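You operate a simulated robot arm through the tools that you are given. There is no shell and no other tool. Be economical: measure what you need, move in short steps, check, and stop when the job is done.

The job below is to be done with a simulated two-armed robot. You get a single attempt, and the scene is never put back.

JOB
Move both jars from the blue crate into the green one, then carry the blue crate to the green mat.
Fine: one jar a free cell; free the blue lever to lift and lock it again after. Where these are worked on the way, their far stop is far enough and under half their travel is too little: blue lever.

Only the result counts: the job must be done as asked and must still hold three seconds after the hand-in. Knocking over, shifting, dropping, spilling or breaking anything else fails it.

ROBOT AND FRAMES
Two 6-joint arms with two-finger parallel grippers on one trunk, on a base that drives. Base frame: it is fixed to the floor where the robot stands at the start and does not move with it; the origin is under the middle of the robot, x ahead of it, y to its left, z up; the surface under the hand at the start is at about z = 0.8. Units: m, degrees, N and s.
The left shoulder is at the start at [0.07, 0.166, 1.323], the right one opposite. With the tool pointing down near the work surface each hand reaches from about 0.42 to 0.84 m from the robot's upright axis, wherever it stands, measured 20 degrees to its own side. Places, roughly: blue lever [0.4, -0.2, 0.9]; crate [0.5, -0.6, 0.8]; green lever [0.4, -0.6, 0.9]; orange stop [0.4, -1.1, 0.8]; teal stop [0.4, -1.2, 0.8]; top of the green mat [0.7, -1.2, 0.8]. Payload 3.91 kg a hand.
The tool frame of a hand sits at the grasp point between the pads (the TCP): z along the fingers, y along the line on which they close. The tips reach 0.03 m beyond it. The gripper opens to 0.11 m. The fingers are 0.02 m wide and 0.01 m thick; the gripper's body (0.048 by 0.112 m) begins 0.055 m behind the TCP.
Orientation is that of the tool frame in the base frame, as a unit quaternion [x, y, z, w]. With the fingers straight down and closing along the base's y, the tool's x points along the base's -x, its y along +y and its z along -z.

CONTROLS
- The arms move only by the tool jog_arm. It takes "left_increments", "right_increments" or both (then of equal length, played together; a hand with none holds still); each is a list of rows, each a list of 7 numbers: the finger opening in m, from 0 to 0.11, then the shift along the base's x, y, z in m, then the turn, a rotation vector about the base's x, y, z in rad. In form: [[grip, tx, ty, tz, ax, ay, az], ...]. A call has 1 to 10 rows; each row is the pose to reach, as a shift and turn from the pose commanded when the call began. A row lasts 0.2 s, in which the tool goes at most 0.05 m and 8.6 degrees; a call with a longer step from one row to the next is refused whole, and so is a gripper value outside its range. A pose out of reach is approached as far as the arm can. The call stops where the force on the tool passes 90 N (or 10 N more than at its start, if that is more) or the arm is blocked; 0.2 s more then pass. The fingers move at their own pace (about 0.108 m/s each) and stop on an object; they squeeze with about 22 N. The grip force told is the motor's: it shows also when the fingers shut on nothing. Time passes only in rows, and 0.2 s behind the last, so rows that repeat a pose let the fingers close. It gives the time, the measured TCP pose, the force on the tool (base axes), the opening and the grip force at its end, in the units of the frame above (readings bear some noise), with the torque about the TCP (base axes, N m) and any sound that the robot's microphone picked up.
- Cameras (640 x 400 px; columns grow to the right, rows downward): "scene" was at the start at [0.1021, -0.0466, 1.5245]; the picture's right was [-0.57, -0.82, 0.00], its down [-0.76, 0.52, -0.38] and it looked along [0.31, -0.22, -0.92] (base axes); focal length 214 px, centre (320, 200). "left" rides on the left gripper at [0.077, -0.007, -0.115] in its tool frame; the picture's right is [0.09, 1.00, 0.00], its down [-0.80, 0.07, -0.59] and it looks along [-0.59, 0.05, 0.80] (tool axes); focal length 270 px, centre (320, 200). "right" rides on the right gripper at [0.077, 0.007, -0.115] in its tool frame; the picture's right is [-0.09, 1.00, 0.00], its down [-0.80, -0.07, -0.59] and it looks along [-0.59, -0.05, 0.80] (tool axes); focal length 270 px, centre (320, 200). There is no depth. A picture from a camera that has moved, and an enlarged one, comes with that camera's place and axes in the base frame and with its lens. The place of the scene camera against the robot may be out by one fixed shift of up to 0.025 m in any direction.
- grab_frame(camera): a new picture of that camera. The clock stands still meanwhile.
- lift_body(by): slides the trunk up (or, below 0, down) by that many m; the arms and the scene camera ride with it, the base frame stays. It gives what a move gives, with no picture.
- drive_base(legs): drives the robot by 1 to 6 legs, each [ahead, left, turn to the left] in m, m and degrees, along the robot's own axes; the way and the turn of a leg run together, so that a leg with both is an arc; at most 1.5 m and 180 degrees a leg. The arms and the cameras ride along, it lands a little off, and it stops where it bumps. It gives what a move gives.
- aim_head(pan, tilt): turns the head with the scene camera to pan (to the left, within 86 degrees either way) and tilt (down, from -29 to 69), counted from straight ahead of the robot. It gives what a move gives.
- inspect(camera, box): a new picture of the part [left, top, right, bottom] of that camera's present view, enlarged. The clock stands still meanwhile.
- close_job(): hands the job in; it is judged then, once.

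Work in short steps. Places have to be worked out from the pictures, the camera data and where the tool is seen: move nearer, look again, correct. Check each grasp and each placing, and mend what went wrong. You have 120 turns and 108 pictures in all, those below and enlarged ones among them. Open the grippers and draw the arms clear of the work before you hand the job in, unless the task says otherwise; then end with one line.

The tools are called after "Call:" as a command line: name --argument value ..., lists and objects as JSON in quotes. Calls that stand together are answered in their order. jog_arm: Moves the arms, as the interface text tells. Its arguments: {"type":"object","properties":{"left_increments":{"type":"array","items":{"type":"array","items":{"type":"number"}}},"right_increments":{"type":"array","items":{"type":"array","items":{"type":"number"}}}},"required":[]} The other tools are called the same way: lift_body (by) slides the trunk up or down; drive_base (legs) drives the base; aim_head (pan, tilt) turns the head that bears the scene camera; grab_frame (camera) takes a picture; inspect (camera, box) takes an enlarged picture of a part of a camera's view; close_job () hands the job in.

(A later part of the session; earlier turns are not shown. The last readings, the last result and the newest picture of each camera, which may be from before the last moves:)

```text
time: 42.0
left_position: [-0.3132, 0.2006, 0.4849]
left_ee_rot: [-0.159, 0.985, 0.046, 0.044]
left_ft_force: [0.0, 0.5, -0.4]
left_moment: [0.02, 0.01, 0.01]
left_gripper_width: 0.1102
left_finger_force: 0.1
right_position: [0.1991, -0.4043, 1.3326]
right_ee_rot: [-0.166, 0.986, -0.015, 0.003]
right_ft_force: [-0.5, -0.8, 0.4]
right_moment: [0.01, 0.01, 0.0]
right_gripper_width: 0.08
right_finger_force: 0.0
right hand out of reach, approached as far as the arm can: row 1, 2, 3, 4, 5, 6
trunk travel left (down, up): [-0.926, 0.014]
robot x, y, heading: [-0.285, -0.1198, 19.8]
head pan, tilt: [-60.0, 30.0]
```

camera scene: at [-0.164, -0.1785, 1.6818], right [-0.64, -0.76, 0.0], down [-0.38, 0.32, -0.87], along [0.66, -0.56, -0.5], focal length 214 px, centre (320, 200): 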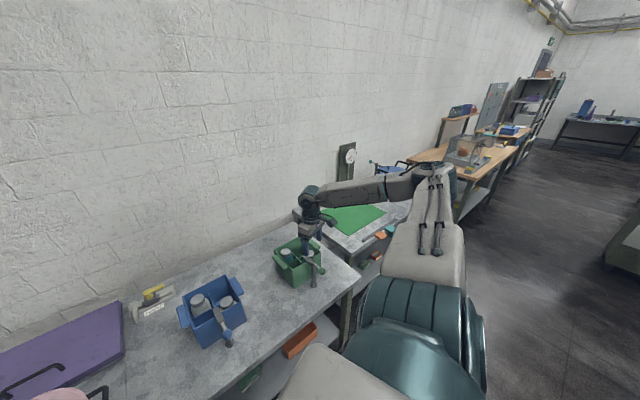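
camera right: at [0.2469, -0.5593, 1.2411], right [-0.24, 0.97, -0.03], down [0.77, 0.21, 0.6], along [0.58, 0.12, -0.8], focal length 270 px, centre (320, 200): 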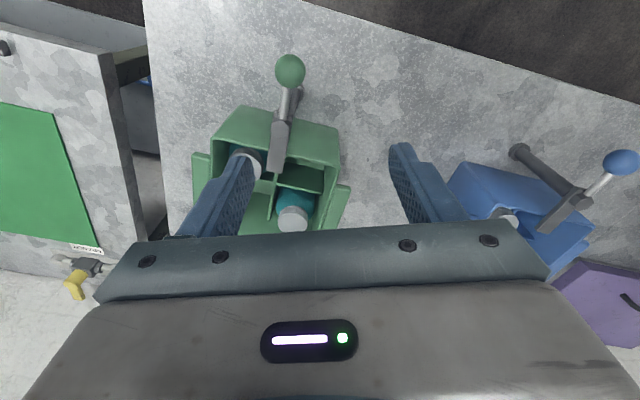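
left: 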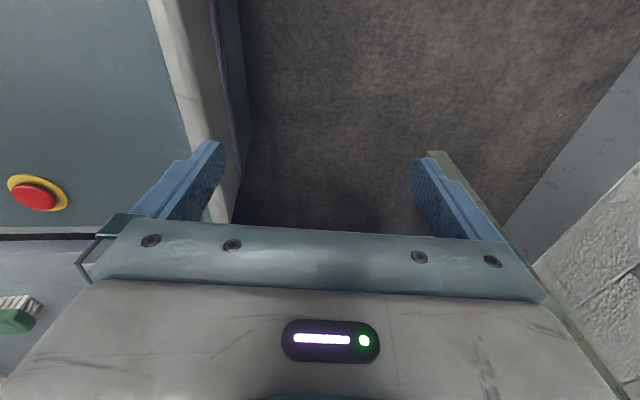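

Now I turn the remaining 25° left with the hand high, then lower the trunk 0.2 m.

Call:
drive_base --legs '[[0, 0, 25]]'

Call:
lift_body --by -0.2

Call:
grab_frame --camera "right"

```text
time: 43.7
left_position: [-0.445, 0.1593, 0.484]
left_ee_rot: [-0.371, 0.926, 0.053, 0.033]
left_ft_force: [0.1, 0.1, 1.0]
left_moment: [0.0, 0.04, -0.02]
left_gripper_width: 0.1099
left_finger_force: 0.0
right_position: [0.2741, -0.169, 1.3341]
right_ee_rot: [-0.378, 0.926, -0.014, 0.004]
right_ft_force: [-0.7, 0.7, 0.8]
right_moment: [0.0, -0.02, 0.0]
right_gripper_width: 0.0802
right_finger_force: 0.1
trunk travel left (down, up): [-0.926, 0.014]
robot x, y, heading: [-0.286, -0.1177, 45.0]
head pan, tilt: [-60.0, 30.0]
```

```text
time: 45.9
left_position: [-0.4465, 0.1593, 0.2842]
left_ee_rot: [-0.371, 0.927, 0.054, 0.032]
left_ft_force: [-0.3, 0.8, 0.1]
left_moment: [-0.04, -0.01, 0.03]
left_gripper_width: 0.1099
left_finger_force: 0.0
right_position: [0.2729, -0.17, 1.1331]
right_ee_rot: [-0.378, 0.926, -0.014, 0.006]
right_ft_force: [-0.4, 0.3, -0.2]
right_moment: [0.0, 0.03, 0.01]
right_gripper_width: 0.0801
right_finger_force: 0.1
trunk travel left (down, up): [-0.726, 0.214]
robot x, y, heading: [-0.2864, -0.1197, 45.0]
head pan, tilt: [-60.0, 30.0]
```

```text
83 pictures are left
camera right: at [0.2116, -0.2178, 1.2471], right [-0.63, 0.77, -0.03], down [0.61, 0.52, 0.6], along [0.48, 0.36, -0.8], focal length 270 px, centre (320, 200)
```

right: 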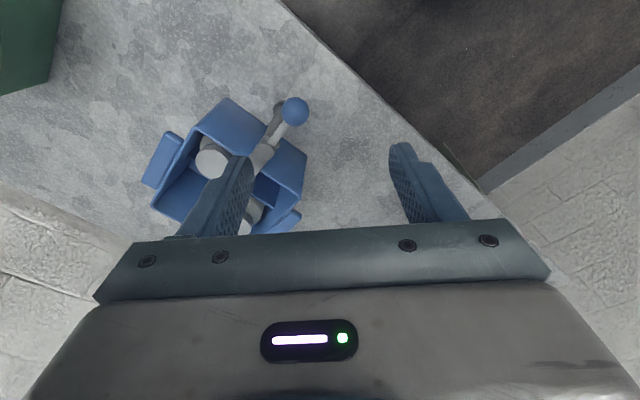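

The blue crate and lever are now ahead of the right hand. I undo the 45° yaw and move above the ball.

Call:
jog_arm --right_increments '[[0.08, 0.01, 0.0, 0.0, 0, 0.0, -0.14], [0.08, 0.02, 0.0, 0.0, 0, 0.0, -0.28], [0.08, 0.03, 0.0, 0.0, 0, 0.0, -0.42], [0.08, 0.04, -0.003, 0.0, 0, 0.0, -0.56], [0.08, 0.04, -0.008, 0.0, 0, 0.0, -0.7], [0.08, 0.04, -0.008, -0.03, 0, 0.0, -0.775], [0.08, 0.04, -0.008, -0.06, 0, 0.0, -0.775], [0.08, 0.04, -0.008, -0.08, 0, 0.0, -0.775]]'

Call:
grab_frame --camera "right"

```text
time: 47.7
left_position: [-0.4463, 0.1586, 0.2833]
left_ee_rot: [-0.37, 0.927, 0.054, 0.034]
left_ft_force: [0.1, 0.2, 0.3]
left_moment: [-0.02, 0.01, -0.01]
left_gripper_width: 0.1101
left_finger_force: 0.1
right_position: [0.3111, -0.1666, 1.0651]
right_ee_rot: [0.0, 1.0, -0.015, 0.001]
right_ft_force: [-0.5, -0.6, 0.0]
right_moment: [0.01, -0.05, 0.03]
right_gripper_width: 0.0802
right_finger_force: 0.0
right hand out of reach, approached as far as the arm can: row 6, 7, 8
trunk travel left (down, up): [-0.726, 0.214]
robot x, y, heading: [-0.2818, -0.1192, 45.2]
head pan, tilt: [-60.0, 30.0]
```

```text
82 pictures are left
camera right: at [0.2334, -0.1583, 1.1776], right [0.09, 1.0, -0.03], down [0.8, -0.05, 0.6], along [0.59, -0.08, -0.8], focal length 270 px, centre (320, 200)
```

right: 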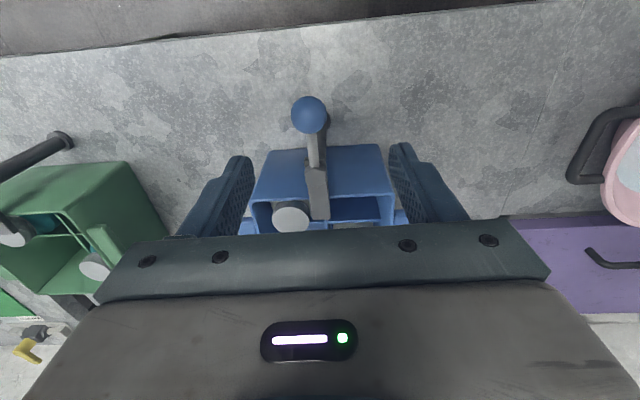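

Ball seen at [0.312, -0.183, 0.945]. The arm stays in this good posture; I'll shift 0.016 m in -y, then use the trunk for height.

Call:
jog_arm --right_increments '[[0.08, 0.0, -0.008, 0.0, 0, 0.0, 0], [0.08, 0.0, -0.016, 0.0, 0, 0.0, 0], [0.08, 0.0, -0.016, 0.0, 0, 0.0, 0]]'

Call:
inspect --camera "right" --box '[220, 60, 420, 240]'

```text
time: 48.5
left_position: [-0.4469, 0.1592, 0.2837]
left_ee_rot: [-0.37, 0.927, 0.054, 0.031]
left_ft_force: [0.3, -0.1, 1.1]
left_moment: [0.01, -0.03, 0.01]
left_gripper_width: 0.1099
left_finger_force: 0.0
right_position: [0.315, -0.1662, 1.0634]
right_ee_rot: [0.0, 1.0, -0.015, -0.001]
right_ft_force: [-0.3, -0.9, -0.1]
right_moment: [-0.02, 0.02, -0.01]
right_gripper_width: 0.0799
right_finger_force: 0.1
right hand out of reach, approached as far as the arm can: row 1, 2, 3
trunk travel left (down, up): [-0.726, 0.214]
robot x, y, heading: [-0.2864, -0.1218, 45.4]
head pan, tilt: [-60.0, 30.0]
```

```text
2.22 times, centred on (320, 150) of right
camera zoom: at [0.237, -0.1581, 1.1761], right [0.09, 1.0, -0.03], down [0.8, -0.05, 0.6], along [0.59, -0.08, -0.8], focal length 601 px, centre (320, 311)
```

zoom: 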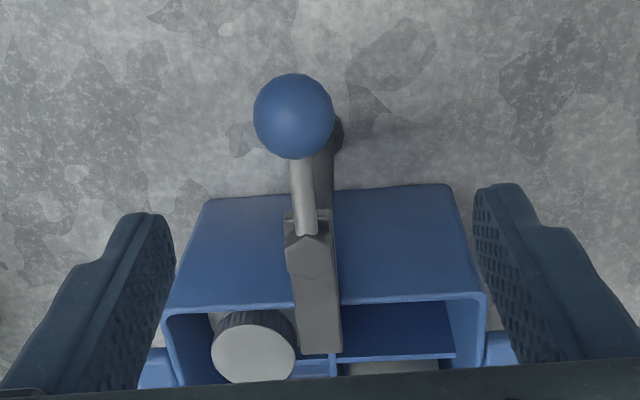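

Stuck on the boundary in this yaw. I'll go back to the good posture (yaw 45°, slightly back and up) and instead use base and trunk for positioning.

Call:
jog_arm --right_increments '[[0.08, -0.01, 0.0, 0.02, 0, 0.0, 0.14], [0.08, -0.02, 0.0, 0.04, 0, 0.0, 0.28], [0.08, -0.03, 0.0, 0.06, 0, 0.0, 0.42], [0.08, -0.04, 0.0, 0.06, 0, 0.0, 0.56], [0.08, -0.05, 0.0, 0.06, 0, 0.0, 0.7], [0.08, -0.05, 0.0, 0.06, 0, 0.0, 0.775], [0.08, -0.05, 0.0, 0.06, 0, 0.0, 0.775]]'

```text
time: 50.1
left_position: [-0.4472, 0.1596, 0.285]
left_ee_rot: [-0.371, 0.926, 0.054, 0.033]
left_ft_force: [0.2, 0.2, -0.7]
left_moment: [0.0, 0.0, -0.01]
left_gripper_width: 0.1098
left_finger_force: 0.1
right_position: [0.2638, -0.1665, 1.1216]
right_ee_rot: [-0.378, 0.925, -0.014, 0.005]
right_ft_force: [0.6, -0.1, 0.1]
right_moment: [0.04, 0.01, -0.03]
right_gripper_width: 0.0802
right_finger_force: 0.0
trunk travel left (down, up): [-0.726, 0.214]
robot x, y, heading: [-0.285, -0.1166, 45.5]
head pan, tilt: [-60.0, 30.0]
```

Reached. Now I shift the base by (+0.049, -0.016) and check from above.

Call:
drive_base --legs '[[0.023, -0.046, 0]]'

Call:
lift_body --by -0.08

Call:
grab_frame --camera "right"

```text
time: 51.0
left_position: [-0.3993, 0.144, 0.2839]
left_ee_rot: [-0.37, 0.927, 0.053, 0.034]
left_ft_force: [0.2, -0.6, 0.6]
left_moment: [0.02, -0.02, -0.01]
left_gripper_width: 0.1101
left_finger_force: 0.1
right_position: [0.3103, -0.1814, 1.1235]
right_ee_rot: [-0.378, 0.926, -0.015, 0.007]
right_ft_force: [0.0, -0.5, -0.2]
right_moment: [0.01, -0.01, 0.02]
right_gripper_width: 0.0799
right_finger_force: 0.0
trunk travel left (down, up): [-0.726, 0.214]
robot x, y, heading: [-0.235, -0.1378, 45.3]
head pan, tilt: [-60.0, 30.0]
```

```text
time: 52.2
left_position: [-0.3991, 0.1437, 0.2049]
left_ee_rot: [-0.371, 0.927, 0.054, 0.032]
left_ft_force: [0.4, 0.3, -0.7]
left_moment: [-0.02, -0.01, 0.02]
left_gripper_width: 0.1103
left_finger_force: 0.0
right_position: [0.3133, -0.1808, 1.042]
right_ee_rot: [-0.379, 0.925, -0.015, 0.006]
right_ft_force: [-0.1, 0.3, -0.8]
right_moment: [-0.03, -0.04, 0.0]
right_gripper_width: 0.0802
right_finger_force: 0.1
trunk travel left (down, up): [-0.646, 0.294]
robot x, y, heading: [-0.2362, -0.1373, 45.0]
head pan, tilt: [-60.0, 30.0]
```

```text
80 pictures are left
camera right: at [0.2504, -0.2306, 1.1557], right [-0.63, 0.77, -0.03], down [0.61, 0.52, 0.6], along [0.48, 0.36, -0.8], focal length 270 px, centre (320, 200)
```

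right: 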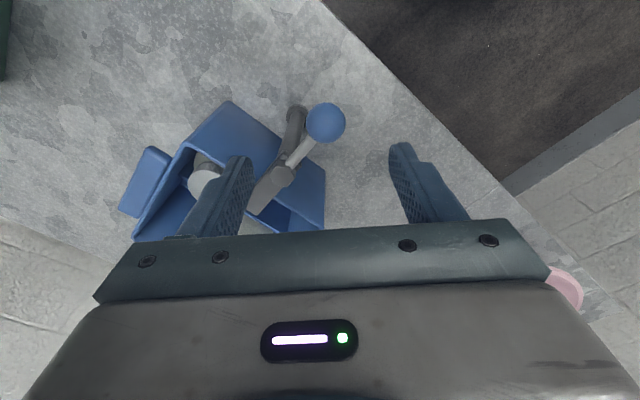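

The ball sits exactly under the TCP. I lower the trunk so the fingers straddle it.

Call:
lift_body --by -0.085

Call:
grab_frame --camera "right"

```text
time: 53.4
left_position: [-0.3983, 0.1433, 0.1192]
left_ee_rot: [-0.371, 0.927, 0.054, 0.032]
left_ft_force: [1.0, -0.1, -0.2]
left_moment: [-0.01, 0.0, -0.05]
left_gripper_width: 0.1101
left_finger_force: 0.2
right_position: [0.3128, -0.182, 0.9573]
right_ee_rot: [-0.379, 0.925, -0.015, 0.006]
right_ft_force: [0.1, 0.1, 0.5]
right_moment: [0.01, 0.02, -0.01]
right_gripper_width: 0.0801
right_finger_force: 0.2
trunk travel left (down, up): [-0.561, 0.379]
robot x, y, heading: [-0.241, -0.1305, 45.4]
head pan, tilt: [-60.0, 30.0]
```

```text
79 pictures are left
camera right: at [0.25, -0.2304, 1.071], right [-0.63, 0.77, -0.03], down [0.61, 0.52, 0.6], along [0.48, 0.36, -0.8], focal length 270 px, centre (320, 200)
```

right: 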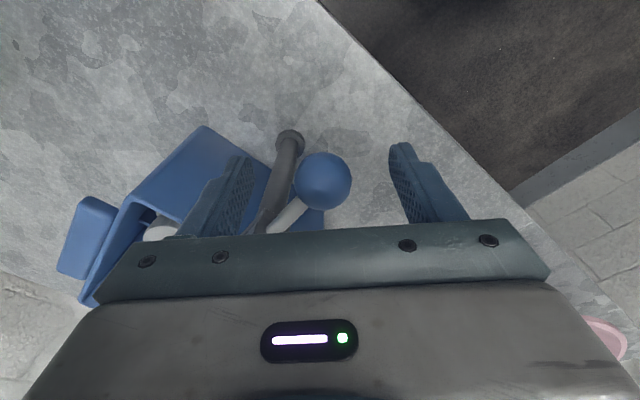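

The fingers straddle the ball. I close to a loose 0.045 m and try +y gently along the arc.

Call:
jog_arm --right_increments '[[0.045, 0.0, 0.0, 0.0, 0, 0.0, 0], [0.045, 0.0, 0.0, 0.0, 0, 0.0, 0], [0.045, 0.0, 0.01, 0.0, 0, 0.0, 0], [0.045, 0.001, 0.02, 0.0, 0, 0.0, 0], [0.045, 0.004, 0.03, 0.0, 0, 0.0, 0]]'

Call:
grab_frame --camera "right"

```text
time: 54.6
left_position: [-0.3988, 0.1436, 0.1187]
left_ee_rot: [-0.37, 0.927, 0.054, 0.032]
left_ft_force: [0.2, 0.9, 0.5]
left_moment: [0.0, -0.02, 0.0]
left_gripper_width: 0.11
left_finger_force: 0.0
right_position: [0.3122, -0.1745, 0.9569]
right_ee_rot: [-0.371, 0.928, -0.013, -0.004]
right_ft_force: [-3.9, -9.2, 3.4]
right_moment: [-0.3, 0.03, -0.31]
right_gripper_width: 0.0469
right_finger_force: 1.5
right hand out of reach, approached as far as the arm can: row 3, 4, 5
trunk travel left (down, up): [-0.561, 0.379]
robot x, y, heading: [-0.2376, -0.1382, 45.2]
head pan, tilt: [-60.0, 30.0]
```

```text
78 pictures are left
camera right: at [0.2512, -0.2216, 1.0725], right [-0.62, 0.78, -0.02], down [0.63, 0.52, 0.58], along [0.47, 0.35, -0.81], focal length 270 px, centre (320, 200)
```

right: 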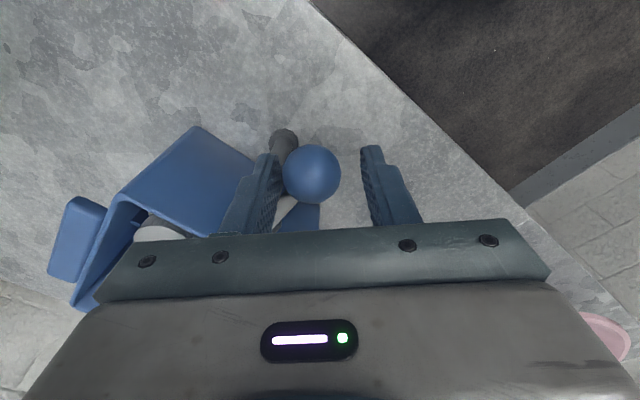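

The arm itself is at its limit for +y; I'll nudge using the base instead, +y 0.025 m.

Call:
drive_base --legs '[[0.018, 0.018, 0]]'

Call:
grab_frame --camera "right"

```text
time: 55.9
left_position: [-0.3959, 0.1662, 0.1217]
left_ee_rot: [-0.367, 0.928, 0.056, 0.034]
left_ft_force: [0.6, -0.7, -0.3]
left_moment: [0.03, 0.02, 0.0]
left_gripper_width: 0.1099
left_finger_force: 0.0
right_position: [0.3121, -0.1684, 0.9577]
right_ee_rot: [-0.366, 0.93, -0.023, -0.011]
right_ft_force: [2.4, -40.3, 6.3]
right_moment: [-0.47, 0.37, -1.11]
right_gripper_width: 0.0606
right_finger_force: 15.6
trunk travel left (down, up): [-0.561, 0.379]
robot x, y, heading: [-0.2345, -0.1138, 44.6]
head pan, tilt: [-60.0, 30.0]
stopped in leg 1: the force on the tool passed its limit at 91 N (the readings are from after the stop); the commanded pose is now the measured one
```

```text
77 pictures are left
camera right: at [0.2505, -0.2119, 1.073], right [-0.62, 0.79, -0.04], down [0.64, 0.52, 0.57], along [0.47, 0.32, -0.82], focal length 270 px, centre (320, 200)
```

right: 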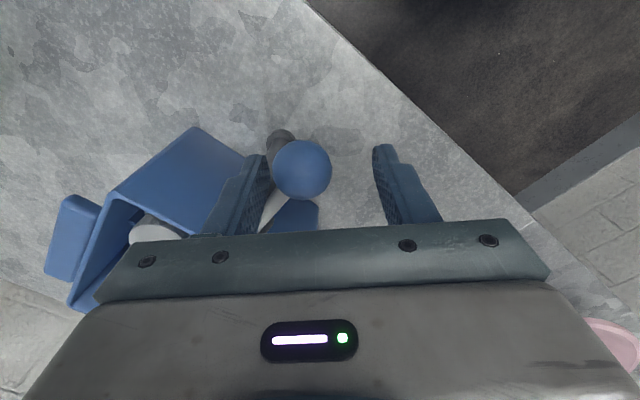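

+y is blocked, and the ball didn't move. I try -y with the base.

Call:
drive_base --legs '[[-0.039, -0.039, 0]]'

Call:
grab_frame --camera "right"

```text
time: 56.9
left_position: [-0.3976, 0.1133, 0.1204]
left_ee_rot: [-0.368, 0.928, 0.054, 0.033]
left_ft_force: [0.1, 0.1, 0.2]
left_moment: [0.02, -0.02, -0.01]
left_gripper_width: 0.11
left_finger_force: 0.0
right_position: [0.3134, -0.2139, 0.9557]
right_ee_rot: [-0.369, 0.929, -0.02, -0.01]
right_ft_force: [-0.3, -1.6, 0.4]
right_moment: [0.07, -0.04, 0.01]
right_gripper_width: 0.0451
right_finger_force: 0.0
trunk travel left (down, up): [-0.561, 0.379]
robot x, y, heading: [-0.2379, -0.1636, 44.7]
head pan, tilt: [-60.0, 30.0]
```

```text
76 pictures are left
camera right: at [0.2513, -0.2589, 1.0726], right [-0.62, 0.78, -0.03], down [0.63, 0.53, 0.57], along [0.46, 0.33, -0.82], focal length 270 px, centre (320, 200)
```

right: 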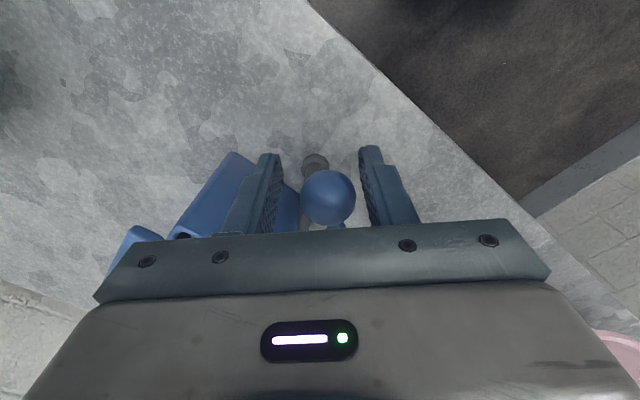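

The ball followed to y≈-0.205 freely: -y is the freeing direction. I grip the ball and follow the arc with the base.

Call:
jog_arm --right_increments '[[0.025, 0.0, 0.0, 0.0, 0, 0.0, 0], [0.025, 0.0, 0.0, 0.0, 0, 0.0, 0]]'

Call:
drive_base --legs '[[-0.001, -0.036, 0], [0.0156, -0.027, 0]]'

Call:
grab_frame --camera "right"

```text
time: 57.5
left_position: [-0.3976, 0.1122, 0.1197]
left_ee_rot: [-0.368, 0.928, 0.054, 0.034]
left_ft_force: [-0.2, -0.2, 0.0]
left_moment: [0.01, 0.01, -0.01]
left_gripper_width: 0.11
left_finger_force: 0.0
right_position: [0.3119, -0.2166, 0.9563]
right_ee_rot: [-0.369, 0.929, -0.021, -0.011]
right_ft_force: [-5.6, -8.8, -2.9]
right_moment: [-0.87, 0.66, -0.28]
right_gripper_width: 0.031
right_finger_force: 44.7
trunk travel left (down, up): [-0.561, 0.379]
robot x, y, heading: [-0.2362, -0.1682, 44.9]
head pan, tilt: [-60.0, 30.0]
```

```text
time: 58.8
left_position: [-0.3414, 0.0785, 0.1181]
left_ee_rot: [-0.369, 0.927, 0.051, 0.033]
left_ft_force: [-0.5, 0.1, 0.5]
left_moment: [0.02, -0.02, -0.01]
left_gripper_width: 0.11
left_finger_force: 0.0
right_position: [0.3649, -0.2456, 0.9595]
right_ee_rot: [-0.369, 0.929, -0.02, -0.007]
right_ft_force: [-25.3, 22.5, -1.5]
right_moment: [0.43, 0.09, 0.17]
right_gripper_width: 0.042
right_finger_force: 17.3
trunk travel left (down, up): [-0.561, 0.379]
robot x, y, heading: [-0.1841, -0.2004, 44.5]
head pan, tilt: [-60.0, 30.0]
```

```text
75 pictures are left
camera right: at [0.3039, -0.289, 1.0748], right [-0.62, 0.78, -0.04], down [0.63, 0.53, 0.57], along [0.47, 0.33, -0.82], focal length 270 px, centre (320, 200)
```

right: 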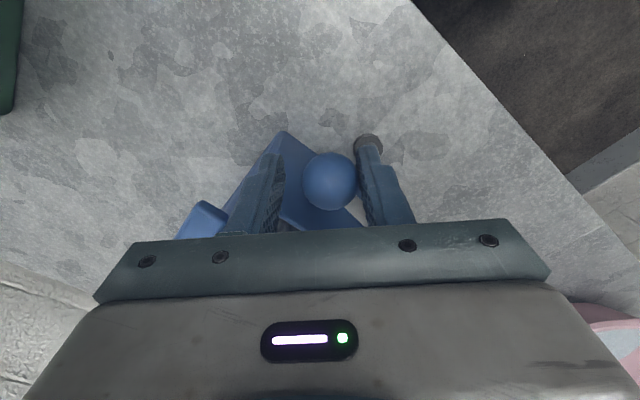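

The ball is now at about [0.365, -0.240] (~85° swung), and a finger is leaning on the stick. I open, lift away, and look at the lever.

Call:
jog_arm --right_increments '[[0.08, 0.0, 0.0, 0.0, 0, 0.0, 0], [0.08, 0.0, 0.0, 0.0, 0, 0.0, 0]]'

Call:
lift_body --by 0.12

Call:
grab_frame --camera "right"

```text
time: 59.4
left_position: [-0.3414, 0.0791, 0.1199]
left_ee_rot: [-0.369, 0.927, 0.054, 0.032]
left_ft_force: [0.1, 0.3, -0.6]
left_moment: [0.02, 0.01, 0.01]
left_gripper_width: 0.1102
left_finger_force: 0.1
right_position: [0.3691, -0.2476, 0.9559]
right_ee_rot: [-0.368, 0.929, -0.019, -0.01]
right_ft_force: [0.4, -0.1, 0.5]
right_moment: [-0.01, 0.01, 0.01]
right_gripper_width: 0.0796
right_finger_force: 0.0
trunk travel left (down, up): [-0.561, 0.379]
robot x, y, heading: [-0.1767, -0.1977, 45.0]
head pan, tilt: [-60.0, 30.0]
```

```text
time: 60.9
left_position: [-0.342, 0.0783, 0.2399]
left_ee_rot: [-0.369, 0.927, 0.054, 0.032]
left_ft_force: [-0.5, -0.4, -0.2]
left_moment: [0.01, -0.01, 0.03]
left_gripper_width: 0.1098
left_finger_force: 0.0
right_position: [0.3683, -0.2477, 1.0759]
right_ee_rot: [-0.369, 0.929, -0.02, -0.01]
right_ft_force: [0.2, -0.2, -0.5]
right_moment: [0.01, 0.0, -0.01]
right_gripper_width: 0.0798
right_finger_force: 0.0
trunk travel left (down, up): [-0.681, 0.259]
robot x, y, heading: [-0.1786, -0.2008, 45.0]
head pan, tilt: [-60.0, 30.0]
```

```text
74 pictures are left
camera right: at [0.3076, -0.292, 1.1924], right [-0.62, 0.78, -0.03], down [0.63, 0.52, 0.57], along [0.46, 0.33, -0.82], focal length 270 px, centre (320, 200)
```

right: 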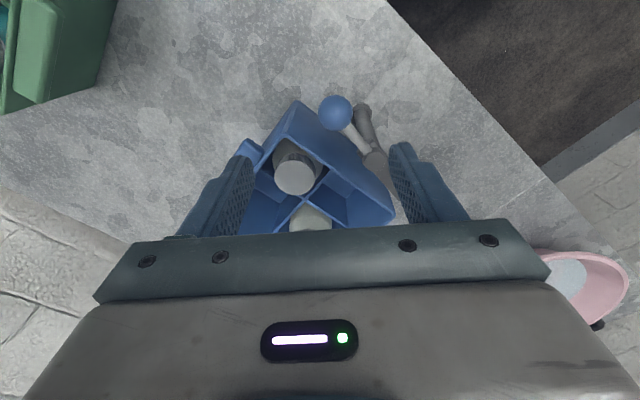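

The lever is swung ~85° and its bar is off the crate. Now I move over the near jar (cap about [0.452, -0.224, 0.93]).

Call:
drive_base --legs '[[0.0764, -0.0424, 0]]'

Call:
grab_frame --camera "right"

Call:
aim_head --pan -45 --tilt 55

Call:
grab_frame --camera "scene"

```text
time: 61.9
left_position: [-0.2588, 0.103, 0.2388]
left_ee_rot: [-0.369, 0.927, 0.053, 0.033]
left_ft_force: [-0.2, 0.4, 0.3]
left_moment: [0.01, 0.02, 0.0]
left_gripper_width: 0.11
left_finger_force: 0.0
right_position: [0.4514, -0.2223, 1.0766]
right_ee_rot: [-0.37, 0.929, -0.019, -0.011]
right_ft_force: [0.5, 0.5, -0.2]
right_moment: [-0.03, -0.03, 0.02]
right_gripper_width: 0.0801
right_finger_force: 0.1
trunk travel left (down, up): [-0.681, 0.259]
robot x, y, heading: [-0.101, -0.1739, 45.0]
head pan, tilt: [-60.0, 30.0]
```

```text
73 pictures are left
camera right: at [0.3906, -0.2676, 1.1925], right [-0.62, 0.78, -0.03], down [0.63, 0.52, 0.57], along [0.46, 0.33, -0.82], focal length 270 px, centre (320, 200)
```

right: 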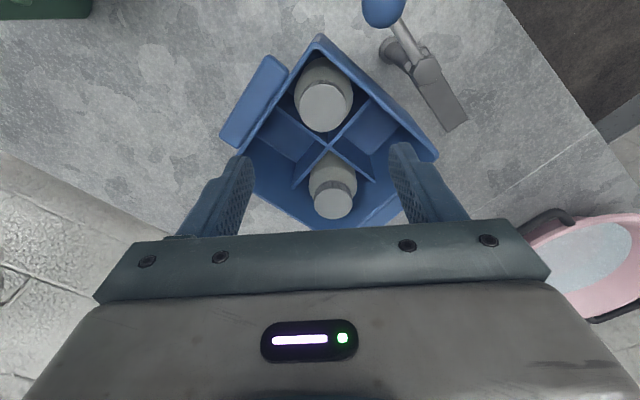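

```text
time: 62.8
left_position: [-0.2591, 0.1026, 0.2398]
left_ee_rot: [-0.37, 0.927, 0.054, 0.032]
left_ft_force: [0.1, -0.1, -0.2]
left_moment: [-0.05, 0.01, -0.01]
left_gripper_width: 0.1101
left_finger_force: 0.2
right_position: [0.451, -0.2233, 1.0767]
right_ee_rot: [-0.369, 0.929, -0.018, -0.009]
right_ft_force: [0.4, -0.1, -0.1]
right_moment: [0.01, -0.02, -0.01]
right_gripper_width: 0.0797
right_finger_force: 0.1
trunk travel left (down, up): [-0.681, 0.259]
robot x, y, heading: [-0.1002, -0.1731, 45.1]
head pan, tilt: [-45.0, 55.0]
```

```text
72 pictures are left
camera scene: at [0.0132, -0.1557, 1.4011], right [0.0, -1.0, 0.0], down [-0.82, 0.0, -0.57], along [0.57, 0.0, -0.82], focal length 214 px, centre (320, 200)
```

scene: 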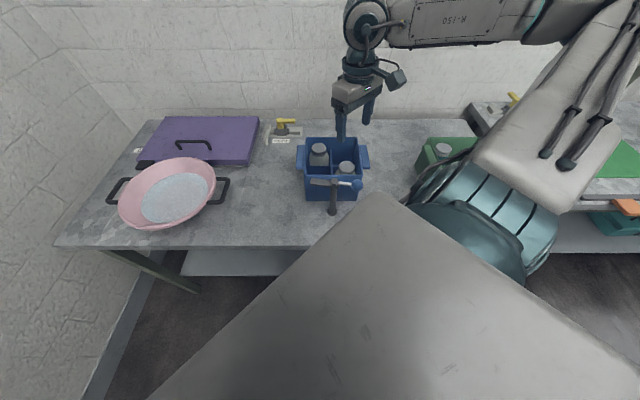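

Cap of the near jar triangulates to [0.446, -0.229, 0.936]. I fine-adjust with the arm and set the opening to 0.07.

Call:
jog_arm --right_increments '[[0.07, -0.005, -0.006, 0.0, 0, 0.0, 0], [0.07, -0.005, -0.006, 0.0, 0, 0.0, 0]]'

Call:
lift_body --by -0.09

Call:
grab_frame --camera "right"

```text
time: 63.4
left_position: [-0.2596, 0.1011, 0.2401]
left_ee_rot: [-0.369, 0.927, 0.053, 0.032]
left_ft_force: [0.6, 0.2, -0.1]
left_moment: [0.0, 0.0, -0.02]
left_gripper_width: 0.1097
left_finger_force: 0.2
right_position: [0.4444, -0.2269, 1.0781]
right_ee_rot: [-0.369, 0.929, -0.02, -0.009]
right_ft_force: [0.1, 0.8, 0.1]
right_moment: [0.04, -0.02, -0.01]
right_gripper_width: 0.0698
right_finger_force: 0.1
trunk travel left (down, up): [-0.681, 0.259]
robot x, y, heading: [-0.0999, -0.1746, 44.8]
head pan, tilt: [-45.0, 55.0]
```

```text
time: 64.7
left_position: [-0.2593, 0.1017, 0.1487]
left_ee_rot: [-0.369, 0.927, 0.053, 0.032]
left_ft_force: [0.0, 0.4, -0.6]
left_moment: [0.02, 0.01, 0.0]
left_gripper_width: 0.11
left_finger_force: 0.1
right_position: [0.4457, -0.23, 0.9864]
right_ee_rot: [-0.37, 0.929, -0.02, -0.01]
right_ft_force: [0.5, -0.8, -0.9]
right_moment: [0.0, -0.01, 0.02]
right_gripper_width: 0.0701
right_finger_force: 0.1
trunk travel left (down, up): [-0.591, 0.349]
robot x, y, heading: [-0.0995, -0.1758, 45.0]
head pan, tilt: [-45.0, 55.0]
```

```text
71 pictures are left
camera right: at [0.3852, -0.2739, 1.1028], right [-0.62, 0.78, -0.03], down [0.63, 0.52, 0.57], along [0.46, 0.33, -0.82], focal length 270 px, centre (320, 200)
```

right: 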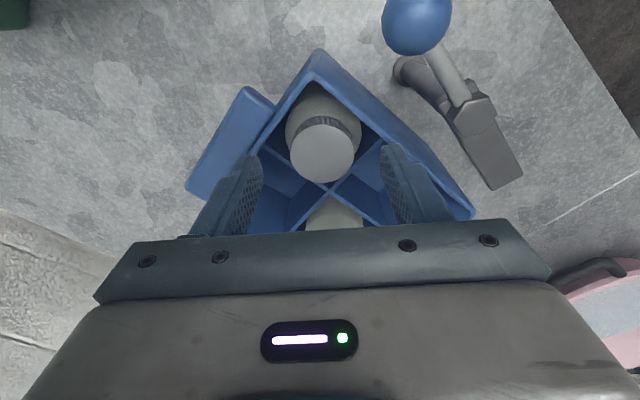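

Centred over the cap. I descend to TCP z≈0.934 and close on the cap.

Call:
lift_body --by -0.054

Call:
jog_arm --right_increments '[[0.03, 0, 0, 0.0, 0, 0.0, 0], [0.03, 0, 0, 0.0, 0, 0.0, 0], [0.03, 0, 0, 0.0, 0, 0.0, 0]]'

Call:
grab_frame --camera "right"

```text
time: 65.3
left_position: [-0.2594, 0.1024, 0.118]
left_ee_rot: [-0.369, 0.927, 0.053, 0.033]
left_ft_force: [0.2, 0.2, -0.2]
left_moment: [-0.02, 0.0, 0.01]
left_gripper_width: 0.11
left_finger_force: 0.0
right_position: [0.4445, -0.2295, 0.9622]
right_ee_rot: [-0.369, 0.929, -0.016, -0.007]
right_ft_force: [-9.4, -5.6, 21.4]
right_moment: [0.55, 0.95, 0.46]
right_gripper_width: 0.0709
right_finger_force: 1.3
trunk travel left (down, up): [-0.56, 0.38]
robot x, y, heading: [-0.0992, -0.1776, 45.2]
head pan, tilt: [-45.0, 55.0]
stopped: the force on the tool passed its limit at 106 N (the readings are from after the stop); the commanded pose is now the measured one
```

```text
time: 66.1
left_position: [-0.2588, 0.1014, 0.1176]
left_ee_rot: [-0.369, 0.927, 0.054, 0.034]
left_ft_force: [0.0, -0.2, 0.5]
left_moment: [0.01, 0.04, 0.0]
left_gripper_width: 0.1101
left_finger_force: 0.1
right_position: [0.4459, -0.2289, 0.9612]
right_ee_rot: [-0.37, 0.929, -0.017, -0.006]
right_ft_force: [-2.6, 4.7, 15.9]
right_moment: [0.45, 0.32, -0.05]
right_gripper_width: 0.0324
right_finger_force: 2.6
trunk travel left (down, up): [-0.56, 0.38]
robot x, y, heading: [-0.0989, -0.1765, 45.0]
head pan, tilt: [-45.0, 55.0]
```

```text
70 pictures are left
camera right: at [0.3845, -0.273, 1.0759], right [-0.62, 0.78, -0.03], down [0.63, 0.52, 0.58], along [0.47, 0.34, -0.82], focal length 270 px, centre (320, 200)
```

right: 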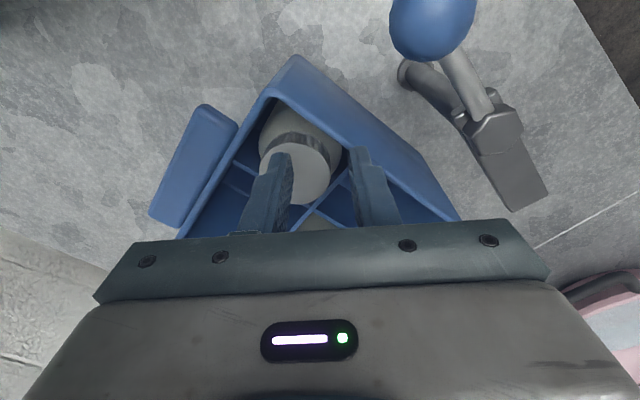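

The left finger landed on the crate's -y rim, because the jar stands close to that wall. I lift and look again.

Call:
lift_body --by 0.08

Call:
inspect --camera "right" --box '[200, 20, 480, 240]'

Call:
inspect --camera "scene" --box '[260, 100, 400, 220]'

```text
time: 67.3
left_position: [-0.259, 0.1016, 0.1995]
left_ee_rot: [-0.37, 0.927, 0.055, 0.032]
left_ft_force: [0.2, -0.2, 0.5]
left_moment: [-0.06, -0.04, 0.01]
left_gripper_width: 0.1101
left_finger_force: 0.0
right_position: [0.4468, -0.228, 1.04]
right_ee_rot: [-0.369, 0.929, -0.018, -0.008]
right_ft_force: [-0.7, 0.6, -0.3]
right_moment: [0.0, 0.01, 0.0]
right_gripper_width: 0.03
right_finger_force: 0.0
trunk travel left (down, up): [-0.64, 0.3]
robot x, y, heading: [-0.0982, -0.1816, 44.8]
head pan, tilt: [-45.0, 55.0]
```

```text
1.82 times, centred on (340, 130) of right
camera zoom: at [0.3864, -0.274, 1.1547], right [-0.62, 0.78, -0.03], down [0.63, 0.52, 0.57], along [0.47, 0.34, -0.82], focal length 491 px, centre (284, 327)
```

zoom: 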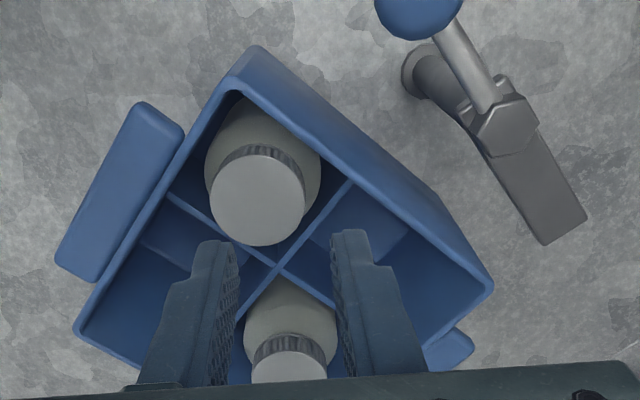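

```text
3.33 times, centred on (330, 160) of scene
camera zoom: at [0.0142, -0.1555, 1.3603], right [0.0, -1.0, 0.0], down [-0.82, 0.0, -0.57], along [0.57, 0.0, -0.82], focal length 715 px, centre (287, 333)
```

zoom: 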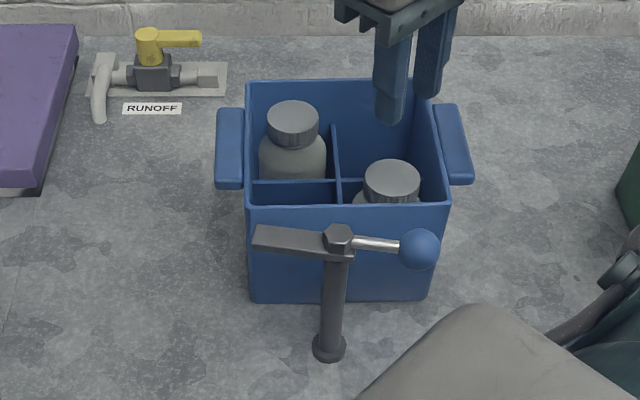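

The crate slid ~1 cm (+x,-y) but all is upright; the cap is now near [0.461, -0.238]. I re-aim with a narrower opening of 0.056 and slightly more yaw for finger room.

Call:
jog_arm --right_increments '[[0.056, 0.008, -0.003, 0.0, 0, 0.0, 0.07], [0.056, 0.0155, -0.0075, 0.0, 0, 0.0, 0.14], [0.056, 0.0155, -0.0075, 0.0, 0, 0.0, 0.14]]'

Call:
lift_body --by -0.065

Call:
inspect --camera "right" --box '[200, 20, 480, 240]'

Call:
inspect --camera "scene" --box '[260, 100, 400, 220]'

```text
time: 68.1
left_position: [-0.2589, 0.1019, 0.197]
left_ee_rot: [-0.369, 0.927, 0.054, 0.032]
left_ft_force: [0.0, -0.1, 0.0]
left_moment: [-0.01, 0.03, 0.0]
left_gripper_width: 0.11
left_finger_force: 0.0
right_position: [0.4641, -0.2304, 1.0402]
right_ee_rot: [-0.434, 0.901, -0.018, -0.006]
right_ft_force: [-0.7, -0.9, 0.7]
right_moment: [-0.01, 0.02, 0.05]
right_gripper_width: 0.0562
right_finger_force: 0.0
right hand out of reach, approached as far as the arm can: row 2, 3
trunk travel left (down, up): [-0.64, 0.3]
robot x, y, heading: [-0.1021, -0.1757, 45.0]
head pan, tilt: [-45.0, 55.0]
```

```text
time: 69.1
left_position: [-0.2593, 0.1024, 0.1344]
left_ee_rot: [-0.368, 0.928, 0.054, 0.032]
left_ft_force: [0.3, -0.6, 0.0]
left_moment: [-0.02, 0.02, -0.05]
left_gripper_width: 0.11
left_finger_force: 0.0
right_position: [0.463, -0.2291, 0.9755]
right_ee_rot: [-0.433, 0.901, -0.018, -0.005]
right_ft_force: [0.5, -0.6, -0.5]
right_moment: [0.01, 0.01, -0.03]
right_gripper_width: 0.0561
right_finger_force: 0.0
trunk travel left (down, up): [-0.575, 0.365]
robot x, y, heading: [-0.0989, -0.1769, 45.1]
head pan, tilt: [-45.0, 55.0]
```

```text
1.82 times, centred on (340, 130) of right
camera zoom: at [0.4083, -0.2841, 1.091], right [-0.72, 0.69, -0.03], down [0.55, 0.6, 0.57], along [0.41, 0.4, -0.82], focal length 491 px, centre (284, 327)
```

zoom: 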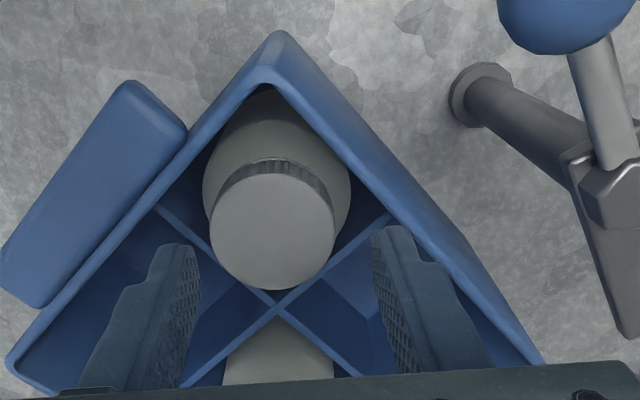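

```text
3.33 times, centred on (330, 160) of scene
camera zoom: at [0.014, -0.1556, 1.2954], right [0.0, -1.0, 0.0], down [-0.82, 0.0, -0.57], along [0.57, 0.0, -0.82], focal length 715 px, centre (287, 333)
```

zoom: 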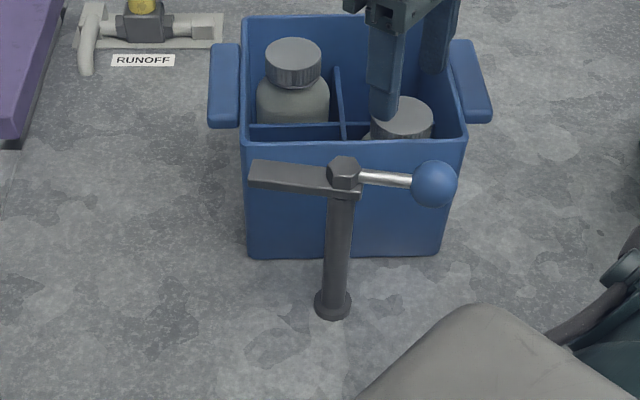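

I need a (0,-0.006) correction and a tighter 0.050 opening to clear the rims. The arm is at its limit, so I use the base.

Call:
drive_base --legs '[[-0.0045, -0.0045, 0]]'

Call:
jog_arm --right_increments '[[0.051, 0, 0, 0.0, 0, 0.0, 0], [0.051, 0, 0, 0.0, 0, 0.0, 0]]'

Call:
inspect --camera "right" --box '[200, 20, 480, 240]'

```text
time: 69.8
left_position: [-0.2587, 0.0957, 0.1332]
left_ee_rot: [-0.369, 0.927, 0.054, 0.032]
left_ft_force: [0.1, 0.5, 0.6]
left_moment: [-0.02, 0.03, 0.0]
left_gripper_width: 0.11
left_finger_force: 0.0
right_position: [0.4632, -0.2374, 0.9754]
right_ee_rot: [-0.432, 0.902, -0.017, -0.006]
right_ft_force: [0.6, -0.7, -0.1]
right_moment: [-0.03, 0.0, 0.03]
right_gripper_width: 0.0559
right_finger_force: 0.2
trunk travel left (down, up): [-0.575, 0.365]
robot x, y, heading: [-0.0968, -0.1857, 45.1]
head pan, tilt: [-45.0, 55.0]
```

```text
time: 70.4
left_position: [-0.2582, 0.0958, 0.1349]
left_ee_rot: [-0.37, 0.927, 0.054, 0.032]
left_ft_force: [0.0, -1.0, 0.3]
left_moment: [0.0, 0.01, 0.01]
left_gripper_width: 0.11
left_finger_force: 0.1
right_position: [0.4622, -0.2379, 0.9746]
right_ee_rot: [-0.433, 0.901, -0.017, -0.006]
right_ft_force: [0.9, 1.1, 0.6]
right_moment: [0.01, 0.02, -0.01]
right_gripper_width: 0.0512
right_finger_force: 0.1
trunk travel left (down, up): [-0.575, 0.365]
robot x, y, heading: [-0.0978, -0.185, 45.1]
head pan, tilt: [-45.0, 55.0]
```

```text
1.82 times, centred on (340, 130) of right
camera zoom: at [0.4084, -0.2906, 1.0909], right [-0.72, 0.69, -0.03], down [0.55, 0.6, 0.57], along [0.41, 0.4, -0.82], focal length 491 px, centre (284, 327)
```

zoom: 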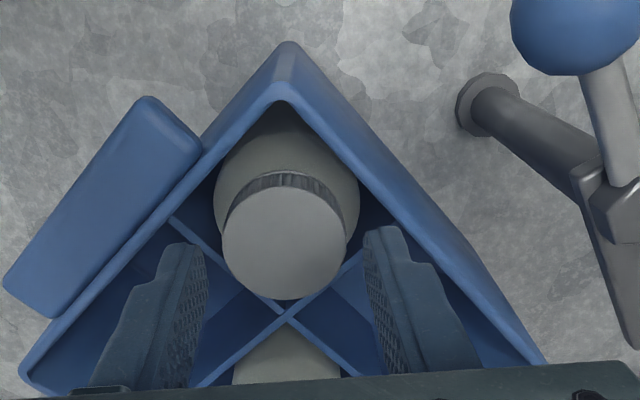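

Centred now. I lower 0.037 m.

Call:
lift_body --by -0.037

```text
time: 71.0
left_position: [-0.2589, 0.0963, 0.111]
left_ee_rot: [-0.369, 0.927, 0.054, 0.034]
left_ft_force: [-0.1, 0.8, 0.3]
left_moment: [0.02, 0.02, -0.02]
left_gripper_width: 0.1099
left_finger_force: 0.2
right_position: [0.461, -0.2386, 0.9602]
right_ee_rot: [-0.431, 0.902, -0.017, 0.0]
right_ft_force: [-10.6, -4.7, 40.2]
right_moment: [0.49, 1.68, 0.3]
right_gripper_width: 0.053
right_finger_force: 2.3
trunk travel left (down, up): [-0.553, 0.387]
robot x, y, heading: [-0.1015, -0.1846, 44.9]
head pan, tilt: [-45.0, 55.0]
stopped: the force on the tool passed its limit at 106 N (the readings are from after the stop); the commanded pose is now the measured one
```

Call:
inspect --camera "right" --box '[200, 20, 480, 240]'

Call:
inspect --camera "scene" --box '[260, 60, 400, 180]'

```text
1.82 times, centred on (340, 130) of right
camera zoom: at [0.4055, -0.2918, 1.0751], right [-0.72, 0.69, -0.03], down [0.55, 0.6, 0.59], along [0.42, 0.4, -0.81], focal length 491 px, centre (284, 327)
```

zoom: 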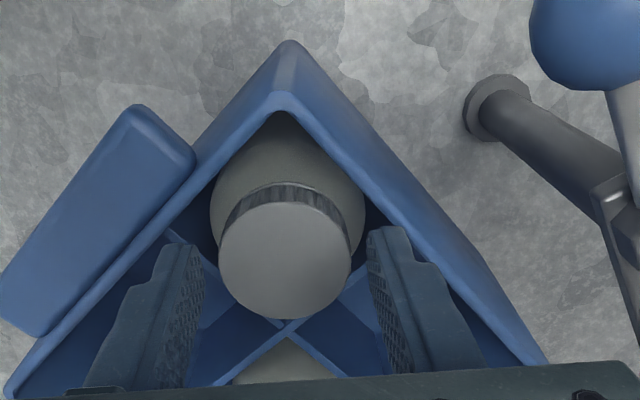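

```text
3.33 times, centred on (330, 120) of scene
camera zoom: at [0.0096, -0.1628, 1.2738], right [0.0, -1.0, 0.0], down [-0.82, 0.0, -0.58], along [0.58, 0.0, -0.82], focal length 715 px, centre (287, 467)
```

zoom: 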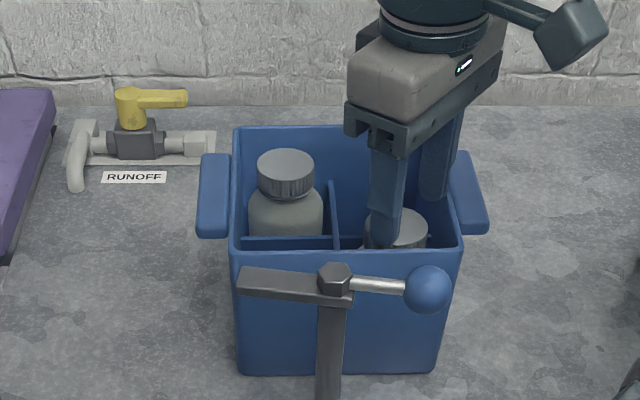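

The torque shows contact on the near (-x) rim. I'll raise, turn yaw to ~45°, and offset the grip ~5 mm along (+x,+y), which keeps the cap between the pads but clears both rims.

Call:
lift_body --by 0.03

Call:
jog_arm --right_increments '[[0.051, 0.002, 0.002, 0.0, 0, 0.0, -0.06], [0.051, 0.0045, 0.0045, 0.0, 0, 0.0, -0.115], [0.051, 0.0045, 0.0045, 0.0, 0, 0.0, -0.115]]'

Call:
inspect --camera "right" --box '[200, 20, 480, 240]'

```text
time: 71.7
left_position: [-0.2589, 0.0951, 0.1421]
left_ee_rot: [-0.369, 0.927, 0.054, 0.032]
left_ft_force: [-0.6, -0.4, -0.7]
left_moment: [-0.01, 0.02, 0.0]
left_gripper_width: 0.1102
left_finger_force: 0.1
right_position: [0.4658, -0.2364, 0.9856]
right_ee_rot: [-0.43, 0.903, -0.017, -0.002]
right_ft_force: [0.1, -0.1, -0.6]
right_moment: [0.01, 0.01, -0.02]
right_gripper_width: 0.0507
right_finger_force: 0.0
trunk travel left (down, up): [-0.583, 0.357]
robot x, y, heading: [-0.0962, -0.1839, 44.8]
head pan, tilt: [-45.0, 55.0]
```

```text
time: 72.5
left_position: [-0.2589, 0.0958, 0.142]
left_ee_rot: [-0.369, 0.927, 0.054, 0.032]
left_ft_force: [0.6, -0.8, 0.3]
left_moment: [0.0, 0.0, -0.01]
left_gripper_width: 0.1101
left_finger_force: 0.0
right_position: [0.4698, -0.232, 0.9858]
right_ee_rot: [-0.378, 0.926, -0.015, -0.002]
right_ft_force: [0.7, 0.4, 0.2]
right_moment: [-0.05, -0.01, 0.01]
right_gripper_width: 0.0511
right_finger_force: 0.1
trunk travel left (down, up): [-0.583, 0.357]
robot x, y, heading: [-0.0984, -0.1882, 45.0]
head pan, tilt: [-45.0, 55.0]
```

```text
1.82 times, centred on (340, 130) of right
camera zoom: at [0.4094, -0.2794, 1.1016], right [-0.63, 0.77, -0.03], down [0.62, 0.53, 0.58], along [0.47, 0.35, -0.81], focal length 491 px, centre (284, 327)
```

zoom: 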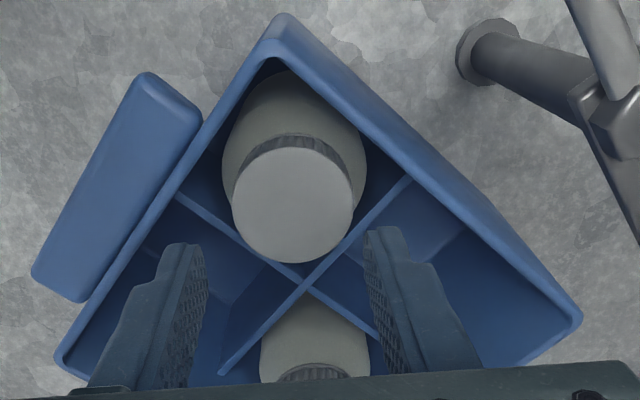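

The offset is a bit large (11 mm) and 3 mm to the side; I correct by (-0.006, -0.001).

Call:
jog_arm --right_increments '[[0.051, -0.003, -0.0005, 0.0, 0, 0.0, 0], [0.051, -0.006, -0.001, 0.0, 0, 0.0, 0], [0.051, -0.006, -0.001, 0.0, 0, 0.0, 0]]'

Call:
inspect --camera "right" --box '[200, 20, 480, 240]'

```text
time: 73.3
left_position: [-0.2571, 0.095, 0.1406]
left_ee_rot: [-0.369, 0.927, 0.055, 0.031]
left_ft_force: [-0.6, 0.4, -0.6]
left_moment: [0.02, 0.01, -0.04]
left_gripper_width: 0.1102
left_finger_force: 0.0
right_position: [0.4646, -0.2344, 0.9872]
right_ee_rot: [-0.378, 0.926, -0.016, -0.001]
right_ft_force: [0.6, -1.2, 0.9]
right_moment: [-0.01, -0.02, 0.0]
right_gripper_width: 0.0512
right_finger_force: 0.1
trunk travel left (down, up): [-0.583, 0.357]
robot x, y, heading: [-0.0975, -0.1839, 44.9]
head pan, tilt: [-45.0, 55.0]
```

```text
1.82 times, centred on (340, 130) of right
camera zoom: at [0.4034, -0.2802, 1.1018], right [-0.63, 0.77, -0.03], down [0.62, 0.53, 0.58], along [0.47, 0.35, -0.81], focal length 491 px, centre (284, 327)
```

zoom: 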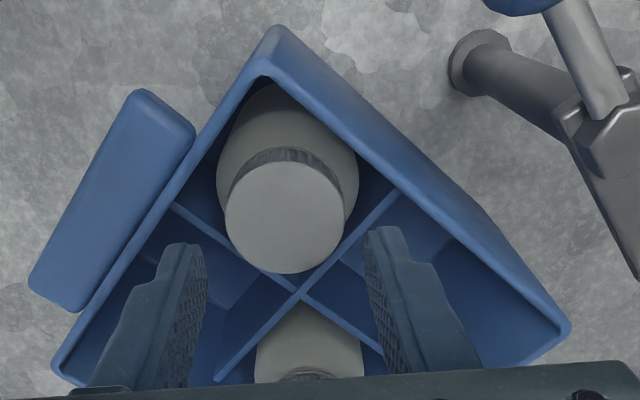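

Good: 5 mm offset along the pad width, and centred between the fingers. I lower 0.05 m.

Call:
lift_body --by -0.05

```text
time: 74.3
left_position: [-0.258, 0.0954, 0.0905]
left_ee_rot: [-0.37, 0.927, 0.053, 0.031]
left_ft_force: [0.7, 0.0, 0.5]
left_moment: [-0.01, 0.03, 0.03]
left_gripper_width: 0.11
left_finger_force: 0.1
right_position: [0.4657, -0.2339, 0.9372]
right_ee_rot: [-0.378, 0.926, -0.016, -0.003]
right_ft_force: [-0.4, 0.7, 0.3]
right_moment: [0.04, 0.04, 0.0]
right_gripper_width: 0.0526
right_finger_force: 22.2
trunk travel left (down, up): [-0.533, 0.407]
robot x, y, heading: [-0.0994, -0.1834, 45.0]
head pan, tilt: [-45.0, 55.0]
```

Down without contact. The fingers already press on something 0.0526 m wide, probably the cap, so I close and look.

Call:
jog_arm --right_increments '[[0.035, 0, 0, 0.0, 0, 0.0, 0], [0.035, 0, 0, 0.0, 0, 0.0, 0], [0.035, 0, 0, 0.0, 0, 0.0, 0]]'

Call:
inspect --camera "right" --box '[200, 20, 480, 240]'

```text
time: 75.1
left_position: [-0.2593, 0.0941, 0.091]
left_ee_rot: [-0.369, 0.927, 0.054, 0.032]
left_ft_force: [0.2, 0.1, 0.0]
left_moment: [0.0, 0.01, 0.03]
left_gripper_width: 0.1102
left_finger_force: 0.2
right_position: [0.465, -0.2317, 0.938]
right_ee_rot: [-0.378, 0.926, -0.016, -0.003]
right_ft_force: [-1.1, -0.3, -1.1]
right_moment: [-0.01, 0.02, -0.02]
right_gripper_width: 0.0525
right_finger_force: 22.6
trunk travel left (down, up): [-0.533, 0.407]
robot x, y, heading: [-0.0981, -0.1842, 44.9]
head pan, tilt: [-45.0, 55.0]
```

```text
1.82 times, centred on (340, 130) of right
camera zoom: at [0.4038, -0.2803, 1.0516], right [-0.63, 0.77, -0.03], down [0.62, 0.53, 0.58], along [0.47, 0.35, -0.81], focal length 491 px, centre (284, 327)
```

zoom: 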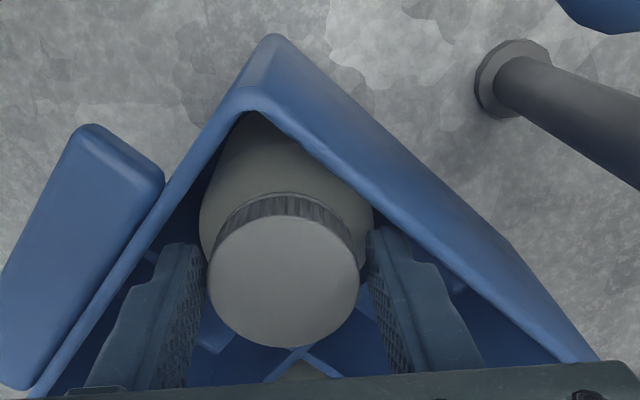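

The grip holds on the jar's upper body with 22 N. I lift with the trunk by 0.06 m and check.

Call:
lift_body --by 0.06

Call:
grab_frame --camera "scene"

```text
time: 76.1
left_position: [-0.2586, 0.0969, 0.1509]
left_ee_rot: [-0.369, 0.927, 0.054, 0.032]
left_ft_force: [0.5, 0.3, 0.5]
left_moment: [0.01, 0.0, 0.0]
left_gripper_width: 0.1098
left_finger_force: 0.1
right_position: [0.4646, -0.235, 0.9961]
right_ee_rot: [-0.378, 0.926, -0.016, -0.002]
right_ft_force: [0.3, -0.1, -3.0]
right_moment: [0.0, -0.01, -0.01]
right_gripper_width: 0.0523
right_finger_force: 21.7
trunk travel left (down, up): [-0.593, 0.347]
robot x, y, heading: [-0.0972, -0.1822, 44.8]
head pan, tilt: [-45.0, 55.0]
```

```text
59 pictures are left
camera scene: at [0.0149, -0.1619, 1.3129], right [0.0, -1.0, 0.0], down [-0.82, 0.0, -0.57], along [0.57, 0.0, -0.82], focal length 214 px, centre (320, 200)
```

scene: 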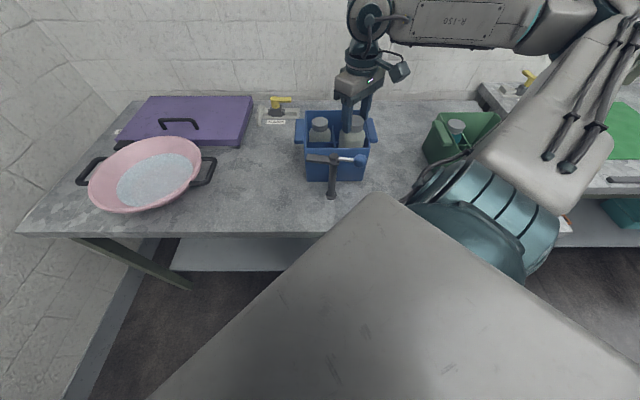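

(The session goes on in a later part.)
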